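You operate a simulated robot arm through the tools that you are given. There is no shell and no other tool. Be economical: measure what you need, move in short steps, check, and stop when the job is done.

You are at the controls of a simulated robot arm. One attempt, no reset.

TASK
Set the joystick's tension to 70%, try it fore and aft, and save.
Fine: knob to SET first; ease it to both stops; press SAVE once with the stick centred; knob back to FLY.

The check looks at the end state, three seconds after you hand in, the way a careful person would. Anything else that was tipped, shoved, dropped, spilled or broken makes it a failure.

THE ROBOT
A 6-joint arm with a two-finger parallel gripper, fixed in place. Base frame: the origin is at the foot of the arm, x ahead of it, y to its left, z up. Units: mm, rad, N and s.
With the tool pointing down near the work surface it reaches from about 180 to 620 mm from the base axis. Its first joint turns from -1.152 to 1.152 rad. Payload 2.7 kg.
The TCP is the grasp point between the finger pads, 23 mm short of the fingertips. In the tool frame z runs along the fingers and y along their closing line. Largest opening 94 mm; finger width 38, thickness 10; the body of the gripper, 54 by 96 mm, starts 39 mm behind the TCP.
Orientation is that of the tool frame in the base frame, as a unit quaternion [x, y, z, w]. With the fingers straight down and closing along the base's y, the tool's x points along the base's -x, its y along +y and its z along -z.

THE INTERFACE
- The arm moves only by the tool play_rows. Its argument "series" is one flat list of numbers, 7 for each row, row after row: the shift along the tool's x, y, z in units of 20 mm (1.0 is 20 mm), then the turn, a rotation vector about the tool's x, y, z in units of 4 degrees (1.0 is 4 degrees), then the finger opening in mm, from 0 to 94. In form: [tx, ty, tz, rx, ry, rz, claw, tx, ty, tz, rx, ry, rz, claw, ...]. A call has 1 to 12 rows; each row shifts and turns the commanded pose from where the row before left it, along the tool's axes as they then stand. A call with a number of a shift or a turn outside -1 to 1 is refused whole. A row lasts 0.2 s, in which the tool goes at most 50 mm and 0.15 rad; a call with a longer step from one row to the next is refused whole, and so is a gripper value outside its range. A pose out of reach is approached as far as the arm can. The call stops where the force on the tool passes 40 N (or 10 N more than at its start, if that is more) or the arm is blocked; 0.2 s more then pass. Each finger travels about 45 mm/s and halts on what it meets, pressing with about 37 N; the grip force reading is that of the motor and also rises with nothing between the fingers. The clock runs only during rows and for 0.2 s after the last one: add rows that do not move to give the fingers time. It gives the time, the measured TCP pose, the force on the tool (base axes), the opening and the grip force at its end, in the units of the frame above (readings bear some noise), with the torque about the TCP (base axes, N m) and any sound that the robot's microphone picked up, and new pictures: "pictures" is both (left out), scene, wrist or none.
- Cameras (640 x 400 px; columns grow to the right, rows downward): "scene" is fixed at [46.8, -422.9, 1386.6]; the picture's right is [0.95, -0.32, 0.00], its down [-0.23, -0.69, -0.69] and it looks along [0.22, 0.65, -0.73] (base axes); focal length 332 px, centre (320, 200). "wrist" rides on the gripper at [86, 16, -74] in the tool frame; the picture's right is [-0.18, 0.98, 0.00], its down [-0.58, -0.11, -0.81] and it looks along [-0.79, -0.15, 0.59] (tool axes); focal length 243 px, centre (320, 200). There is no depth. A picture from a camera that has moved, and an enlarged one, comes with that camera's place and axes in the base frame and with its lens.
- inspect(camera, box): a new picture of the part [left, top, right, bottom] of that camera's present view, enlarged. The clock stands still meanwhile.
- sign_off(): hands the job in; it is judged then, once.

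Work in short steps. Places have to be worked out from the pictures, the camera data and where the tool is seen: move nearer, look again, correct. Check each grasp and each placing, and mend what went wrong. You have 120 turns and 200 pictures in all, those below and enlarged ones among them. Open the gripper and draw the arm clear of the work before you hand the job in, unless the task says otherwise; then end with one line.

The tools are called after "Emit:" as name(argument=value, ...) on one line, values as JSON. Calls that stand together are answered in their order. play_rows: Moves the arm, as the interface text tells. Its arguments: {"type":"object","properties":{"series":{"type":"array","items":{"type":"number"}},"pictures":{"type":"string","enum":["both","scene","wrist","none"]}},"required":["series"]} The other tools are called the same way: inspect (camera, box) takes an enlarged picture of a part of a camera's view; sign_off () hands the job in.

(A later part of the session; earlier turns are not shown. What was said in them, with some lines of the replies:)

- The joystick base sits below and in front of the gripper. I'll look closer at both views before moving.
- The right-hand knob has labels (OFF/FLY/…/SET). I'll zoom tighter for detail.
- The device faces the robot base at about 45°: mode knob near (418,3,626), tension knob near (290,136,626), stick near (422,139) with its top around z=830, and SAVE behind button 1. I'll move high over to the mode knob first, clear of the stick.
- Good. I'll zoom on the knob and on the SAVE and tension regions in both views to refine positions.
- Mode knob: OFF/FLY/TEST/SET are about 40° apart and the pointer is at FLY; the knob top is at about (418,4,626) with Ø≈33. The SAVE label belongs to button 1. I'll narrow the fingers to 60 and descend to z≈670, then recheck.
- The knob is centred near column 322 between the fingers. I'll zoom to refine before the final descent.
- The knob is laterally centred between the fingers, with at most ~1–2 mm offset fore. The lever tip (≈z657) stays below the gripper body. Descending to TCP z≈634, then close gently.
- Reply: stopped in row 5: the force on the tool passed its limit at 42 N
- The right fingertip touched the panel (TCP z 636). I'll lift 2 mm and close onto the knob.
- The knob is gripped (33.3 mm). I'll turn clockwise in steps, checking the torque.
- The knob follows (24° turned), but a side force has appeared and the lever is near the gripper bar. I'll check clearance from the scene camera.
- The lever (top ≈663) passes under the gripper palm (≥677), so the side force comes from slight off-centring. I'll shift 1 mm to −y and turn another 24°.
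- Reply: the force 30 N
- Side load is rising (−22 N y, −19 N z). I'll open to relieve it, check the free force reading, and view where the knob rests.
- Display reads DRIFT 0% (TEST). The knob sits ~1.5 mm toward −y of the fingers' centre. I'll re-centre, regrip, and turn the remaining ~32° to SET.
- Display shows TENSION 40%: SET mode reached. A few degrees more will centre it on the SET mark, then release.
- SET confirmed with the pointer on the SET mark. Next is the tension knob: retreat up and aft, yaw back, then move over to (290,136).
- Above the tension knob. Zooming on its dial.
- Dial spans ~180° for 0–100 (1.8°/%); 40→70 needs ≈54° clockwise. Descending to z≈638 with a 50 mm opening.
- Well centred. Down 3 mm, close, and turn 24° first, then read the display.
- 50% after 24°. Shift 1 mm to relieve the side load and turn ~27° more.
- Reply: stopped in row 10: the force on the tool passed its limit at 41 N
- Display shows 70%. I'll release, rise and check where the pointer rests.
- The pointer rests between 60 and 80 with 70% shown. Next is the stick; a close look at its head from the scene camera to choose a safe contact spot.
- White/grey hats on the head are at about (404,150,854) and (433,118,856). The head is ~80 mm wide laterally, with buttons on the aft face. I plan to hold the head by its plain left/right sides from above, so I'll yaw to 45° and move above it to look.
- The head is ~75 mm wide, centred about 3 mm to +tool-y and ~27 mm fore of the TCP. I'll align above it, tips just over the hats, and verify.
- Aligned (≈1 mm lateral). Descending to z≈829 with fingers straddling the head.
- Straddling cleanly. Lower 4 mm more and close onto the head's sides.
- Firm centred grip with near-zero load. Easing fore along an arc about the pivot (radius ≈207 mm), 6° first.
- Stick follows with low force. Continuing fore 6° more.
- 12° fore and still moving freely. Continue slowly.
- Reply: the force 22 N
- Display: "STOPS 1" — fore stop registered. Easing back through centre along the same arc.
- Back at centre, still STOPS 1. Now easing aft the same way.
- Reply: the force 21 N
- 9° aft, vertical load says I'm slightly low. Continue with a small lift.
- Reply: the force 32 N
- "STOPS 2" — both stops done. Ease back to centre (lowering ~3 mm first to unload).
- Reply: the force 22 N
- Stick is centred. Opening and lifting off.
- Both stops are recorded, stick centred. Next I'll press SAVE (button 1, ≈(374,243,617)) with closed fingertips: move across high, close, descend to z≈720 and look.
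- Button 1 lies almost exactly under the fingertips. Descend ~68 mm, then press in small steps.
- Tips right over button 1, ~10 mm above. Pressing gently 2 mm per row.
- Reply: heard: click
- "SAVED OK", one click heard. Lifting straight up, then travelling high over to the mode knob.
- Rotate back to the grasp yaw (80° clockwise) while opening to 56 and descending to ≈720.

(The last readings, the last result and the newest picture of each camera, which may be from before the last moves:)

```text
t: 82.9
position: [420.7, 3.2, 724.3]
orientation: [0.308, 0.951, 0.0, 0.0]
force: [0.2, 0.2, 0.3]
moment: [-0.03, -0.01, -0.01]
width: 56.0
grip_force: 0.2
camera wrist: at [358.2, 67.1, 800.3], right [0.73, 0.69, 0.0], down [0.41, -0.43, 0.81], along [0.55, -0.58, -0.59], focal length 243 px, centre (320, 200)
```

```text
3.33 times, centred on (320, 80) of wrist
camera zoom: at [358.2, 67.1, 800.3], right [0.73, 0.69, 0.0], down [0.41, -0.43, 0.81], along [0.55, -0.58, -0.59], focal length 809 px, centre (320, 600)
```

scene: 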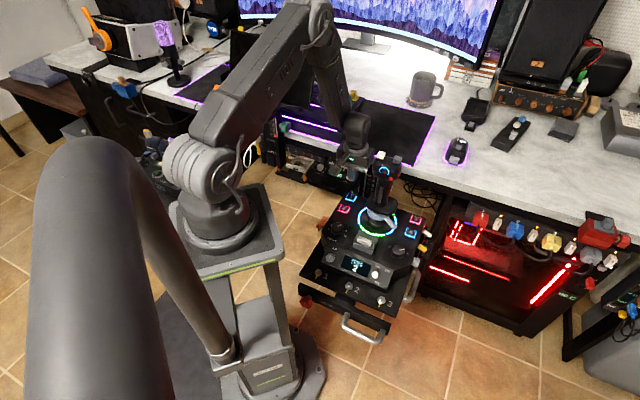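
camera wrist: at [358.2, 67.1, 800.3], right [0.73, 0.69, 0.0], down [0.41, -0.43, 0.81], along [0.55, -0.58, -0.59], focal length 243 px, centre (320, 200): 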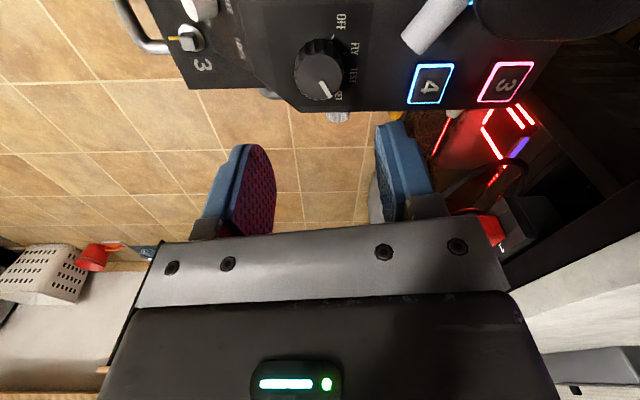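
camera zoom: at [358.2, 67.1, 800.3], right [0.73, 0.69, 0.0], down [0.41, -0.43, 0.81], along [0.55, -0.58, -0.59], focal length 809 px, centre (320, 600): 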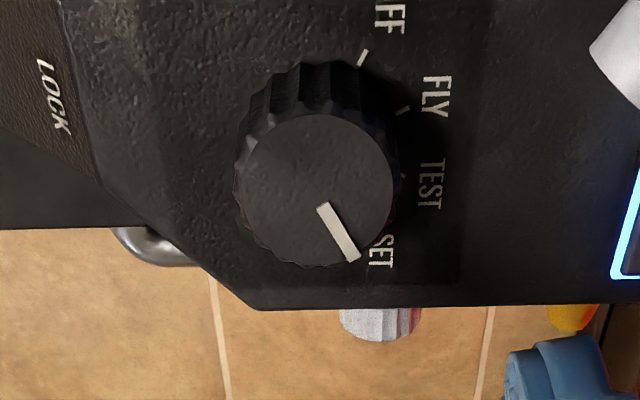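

Knob offset is under 1.5 mm. Descend to 638, grip, and turn back counter‑clockwise 24°.

Emit:
play_rows(series=[0.05, -0.03, 0.9, 0, 0, 0, 56, 0, 0, 0.9, 0, 0, 0, 56, 0, 0, 0.9, 0, 0, 0, 56, 0, 0, 0.9, 0, 0, 0, 56, 0, 0, 0.5, 0, 0, 0, 56, 0, 0, 0.2, 0, 0, 0, 50, 0, 0, 0, 0, 0, 0, 42, 0, 0, 0, 0, 0, 0, 29, 0, 0, 0, 0, 0, 0, 29, 0, 0, 0, 0, 0, 0, 29], pictures="none")

Emit:
play_rows(series=[0, 0, 0, 0, 0, -0.75, 29, 0, 0, 0, 0, 0, -0.75, 29, 0, 0, 0, 0, 0, -0.75, 29, 0, 0, 0, 0, 0, -0.75, 29, 0, 0, 0, 0, 0, -0.75, 29, 0, 0, 0, 0, 0, -0.75, 29, 0, 0, 0, 0, 0, -0.75, 29, 0, 0, 0, 0, 0, -0.75, 29], pictures="wrist")

Emit:
inspect(camera="scene", box=[320, 190, 440, 290])

```text
t: 85.1
position: [419.9, 1.9, 639.4]
orientation: [0.306, 0.952, 0.0, 0.001]
force: [5.9, 12.3, -8.5]
moment: [-0.35, -0.16, 0.05]
width: 33.2
grip_force: 44.9
```

```text
t: 86.9
position: [419.1, 3.9, 638.3]
orientation: [0.101, 0.995, 0.0, 0.001]
force: [12.4, 26.5, -17.9]
moment: [0.64, -0.05, -0.07]
width: 33.4
grip_force: 44.6
camera wrist: at [336.8, 37.8, 713.5], right [0.38, 0.93, 0.0], down [0.55, -0.22, 0.81], along [0.75, -0.31, -0.59], focal length 243 px, centre (320, 200)
```

wrist: 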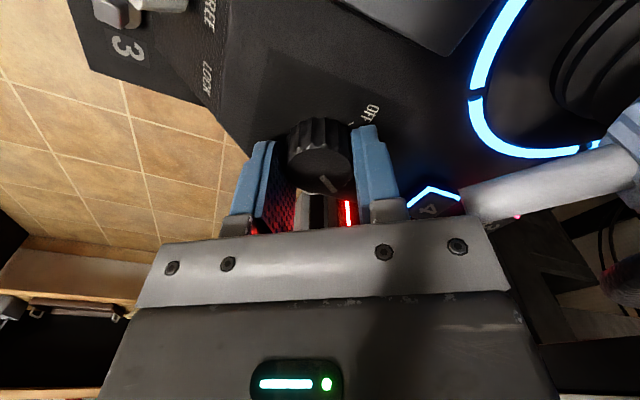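

```text
4.00 times, centred on (380, 240) of scene
camera zoom: at [47.3, -422.4, 1386.7], right [0.95, -0.32, 0.0], down [-0.23, -0.69, -0.69], along [0.22, 0.65, -0.73], focal length 1327 px, centre (80, 40)
```

zoom: 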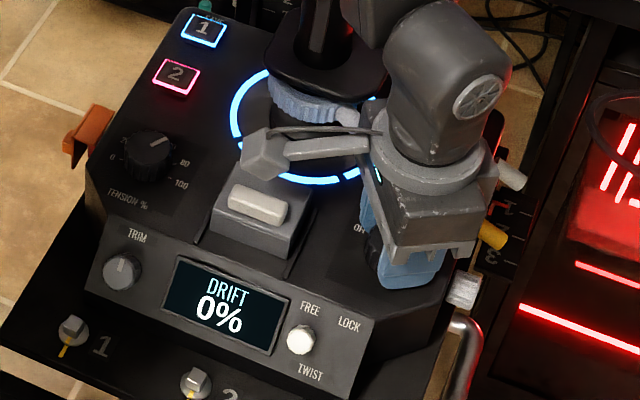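

TEST reached (DRIFT). Side load up; regrip shifted 1.6 mm and continue.

Emit:
play_rows(series=[0, 0, 0, 0, 0, 0, 42, 0, 0, 0, 0, 0, 0, 42, 0, 0.08, 0, 0, 0, 0, 42, 0, 0, 0, 0, 0, 0, 29, 0, 0, 0, 0, 0, 0, 29, 0, 0, 0, 0, 0, 0, 29, 0, 0, 0, 0, 0, -0.9, 29, 0, 0, 0, 0, 0, -0.9, 29, 0, 0, 0, 0, 0, -0.9, 29, 0, 0, 0, 0, 0, -0.9, 29, 0, 0, 0, 0, 0, -0.9, 29, 0, 0, 0, 0, 0, -0.9, 29], pictures="wrist")

Emit:
inspect(camera="scene", box=[320, 190, 440, 290])

```text
t: 89.5
position: [419.2, 4.1, 638.8]
orientation: [-0.087, 0.996, 0.001, 0.0]
force: [1.2, 11.9, -0.6]
moment: [0.14, 1.03, -0.03]
width: 33.7
grip_force: 45.0
camera wrist: at [329.6, 6.3, 713.4], right [0.01, 1.0, 0.0], down [0.59, -0.01, 0.81], along [0.81, -0.01, -0.59], focal length 243 px, centre (320, 200)
```

wrist: 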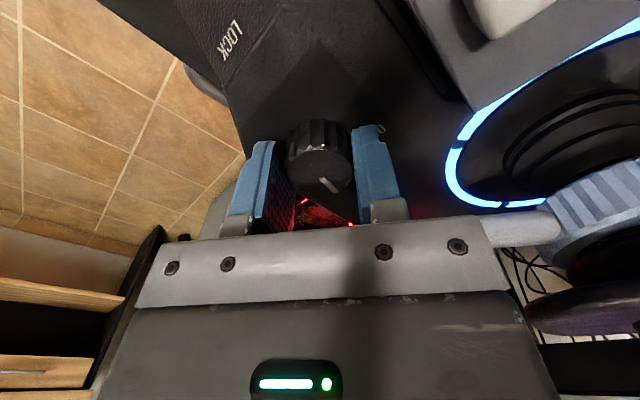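

```text
4.00 times, centred on (380, 240) of scene
camera zoom: at [46.9, -422.7, 1386.6], right [0.95, -0.32, 0.0], down [-0.23, -0.69, -0.69], along [0.22, 0.65, -0.73], focal length 1327 px, centre (80, 40)
```

zoom: 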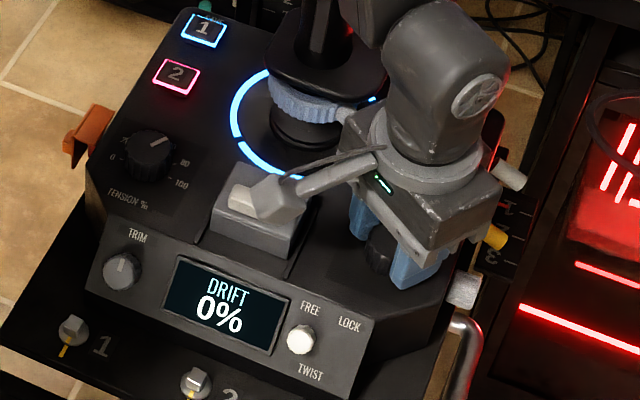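

Still TEST at 46°. Turning another ~32° to FLY.

Emit:
play_rows(series=[0, 0, 0, 0, 0, -0.9, 29, 0, 0, 0, 0, 0, -0.9, 29, 0, 0, 0, 0, 0, -0.9, 29, 0, 0, 0, 0, 0, -0.9, 29, 0, 0, 0, 0, 0, -0.9, 29, 0, 0, 0, 0, 0, -0.9, 29, 0, 0, 0, 0, 0, -0.9, 29, 0, 0, 0, 0, 0, -0.9, 29, 0, 0, 0, 0, 0, -0.9, 29], pictures="wrist")

Emit:
inspect(camera="scene", box=[320, 190, 440, 290])

```text
t: 91.5
position: [418.2, 5.9, 638.9]
orientation: [-0.363, 0.932, -0.001, -0.002]
force: [-7.3, 31.9, -9.7]
moment: [0.32, -0.54, -0.04]
width: 33.3
grip_force: 45.3
camera wrist: at [342.7, -40.2, 713.7], right [-0.53, 0.85, 0.0], down [0.5, 0.31, 0.8], along [0.68, 0.42, -0.59], focal length 243 px, centre (320, 200)
```

wrist: 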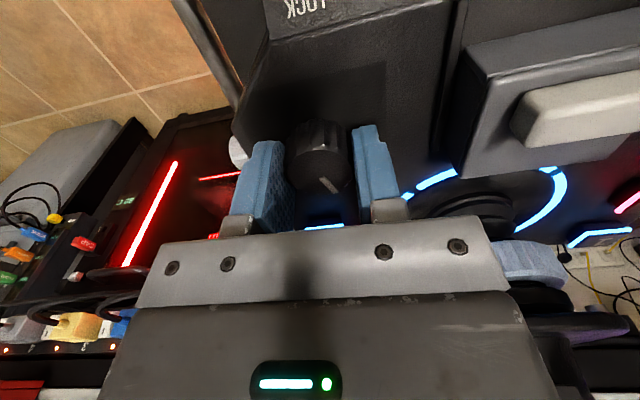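

```text
4.00 times, centred on (380, 240) of scene
camera zoom: at [46.8, -422.3, 1386.8], right [0.95, -0.32, 0.0], down [-0.23, -0.69, -0.69], along [0.22, 0.65, -0.73], focal length 1327 px, centre (80, 40)
```

zoom: 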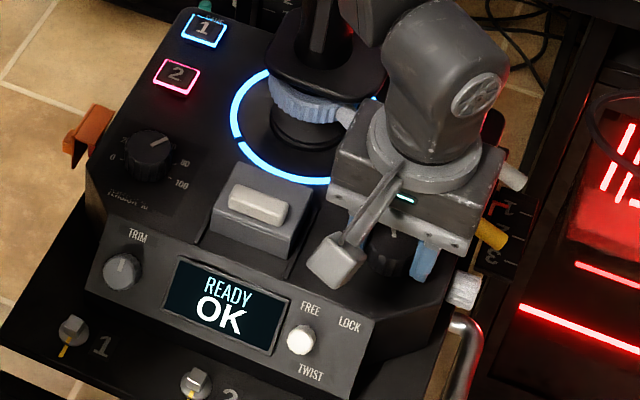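

READY OK: FLY mode. Release and lift, then inspect the pointer.

Emit:
play_rows(series=[0, 0, 0, 0, 0, 0, 42, 0, 0, 0, 0, 0, 0, 54, 0, 0, 0, 0, 0, 0, 56, 0, 0, -1, 0, 0, 0, 56, 0, 0, -1, 0, 0, 0, 56, 0, 0, -1, 0, 0, 0, 56, 0, 0, -1, 0, 0, 0, 56, 0, 0, -1, 0, 0, 0, 56, 0, 0, -1, 0, 0, 0, 56, 0, 0, -1, 0, 0, 0, 56, 0, 0, -1, 0, 0, 0, 56, 0, 0, -1, 0, 0, 0, 56])

Emit:
inspect(camera="wrist", box=[270, 0, 390, 75])

Emit:
inspect(camera="scene", box=[310, 150, 430, 300])

```text
t: 94.1
position: [418.3, 4.4, 819.6]
orientation: [-0.36, 0.933, -0.001, -0.001]
force: [0.3, -0.1, -0.1]
moment: [-0.01, -0.01, -0.01]
width: 55.9
grip_force: 0.1
camera wrist: at [342.6, -41.0, 894.4], right [-0.52, 0.85, 0.0], down [0.5, 0.31, 0.81], along [0.69, 0.42, -0.59], focal length 243 px, centre (320, 200)
```

scene: 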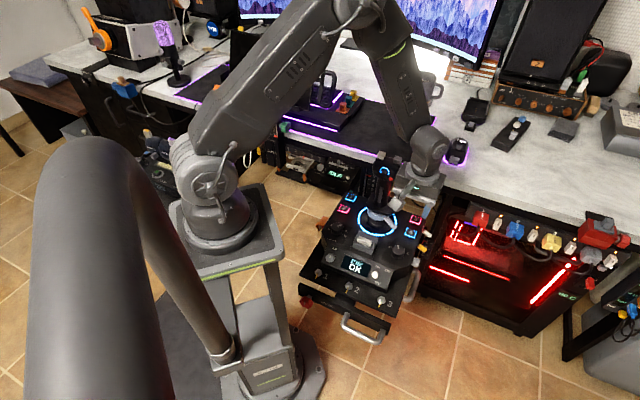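
wrist: 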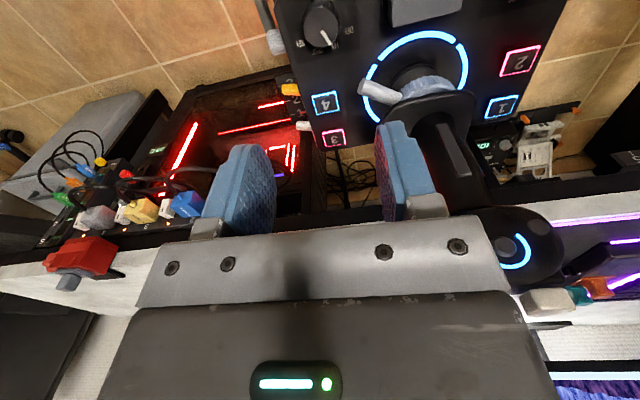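

```text
5.33 times, centred on (330, 38) of wrist
camera zoom: at [342.6, -41.0, 894.4], right [-0.52, 0.85, 0.0], down [0.5, 0.31, 0.81], along [0.69, 0.42, -0.59], focal length 1294 px, centre (267, 1067)
```

zoom: 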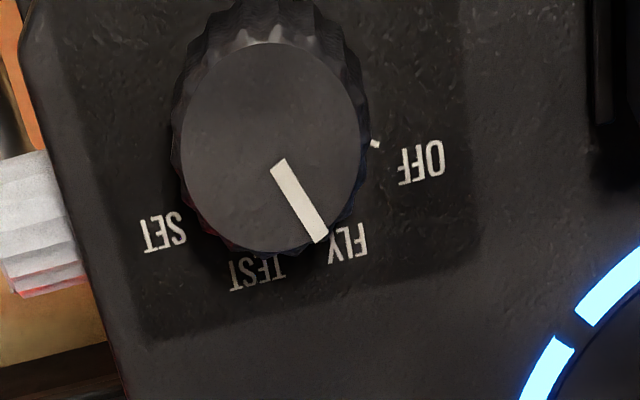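

```text
2.67 times, centred on (370, 225) of scene
camera zoom: at [46.8, -422.9, 1386.6], right [0.95, -0.32, 0.0], down [-0.23, -0.69, -0.69], along [0.22, 0.65, -0.73], focal length 885 px, centre (187, 133)
```

zoom: 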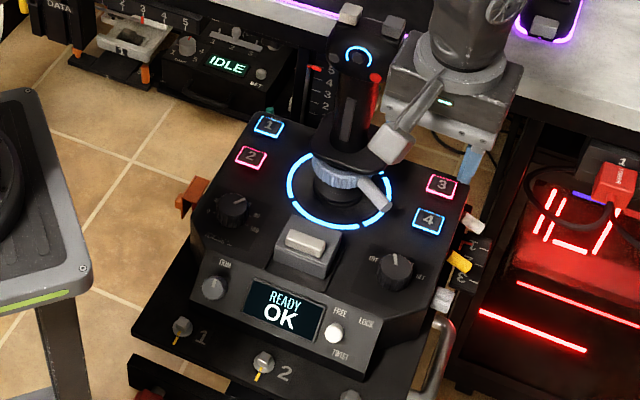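

Pointer is on FLY, READY OK, stick centred, tension between 60 and 80. Final clear lift with the gripper open.

Emit:
play_rows(series=[0, 0, -1, 0, 0, 0, 80, 0, 0, -1, 0, 0, 0, 94, 0, 0, -1, 0, 0, 0, 94, 0, 0, -1, 0, 0, 0, 94, 0, 0, -1, 0, 0, 0, 94, 0, 0, 0, 0, 0, 0, 94], pictures="scene")

Emit:
sign_off()

```text
t: 95.5
position: [418.6, 4.0, 920.3]
orientation: [-0.36, 0.933, 0.0, 0.0]
force: [-0.7, -0.2, -0.4]
moment: [0.02, 0.01, 0.01]
width: 93.8
grip_force: 0.0
```

scene: 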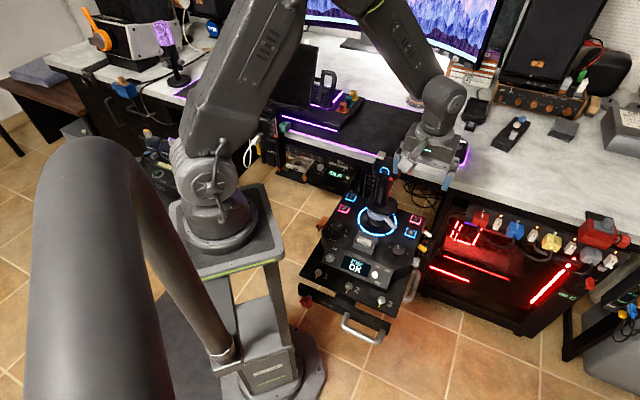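

```text
The job is handed in.
```

The joystick's tension is set to 70%, both stops registered ("STOPS 2"), SAVE was pressed once with the stick centred ("SAVED OK"), and the knob is back on FLY with the display at "READY OK".
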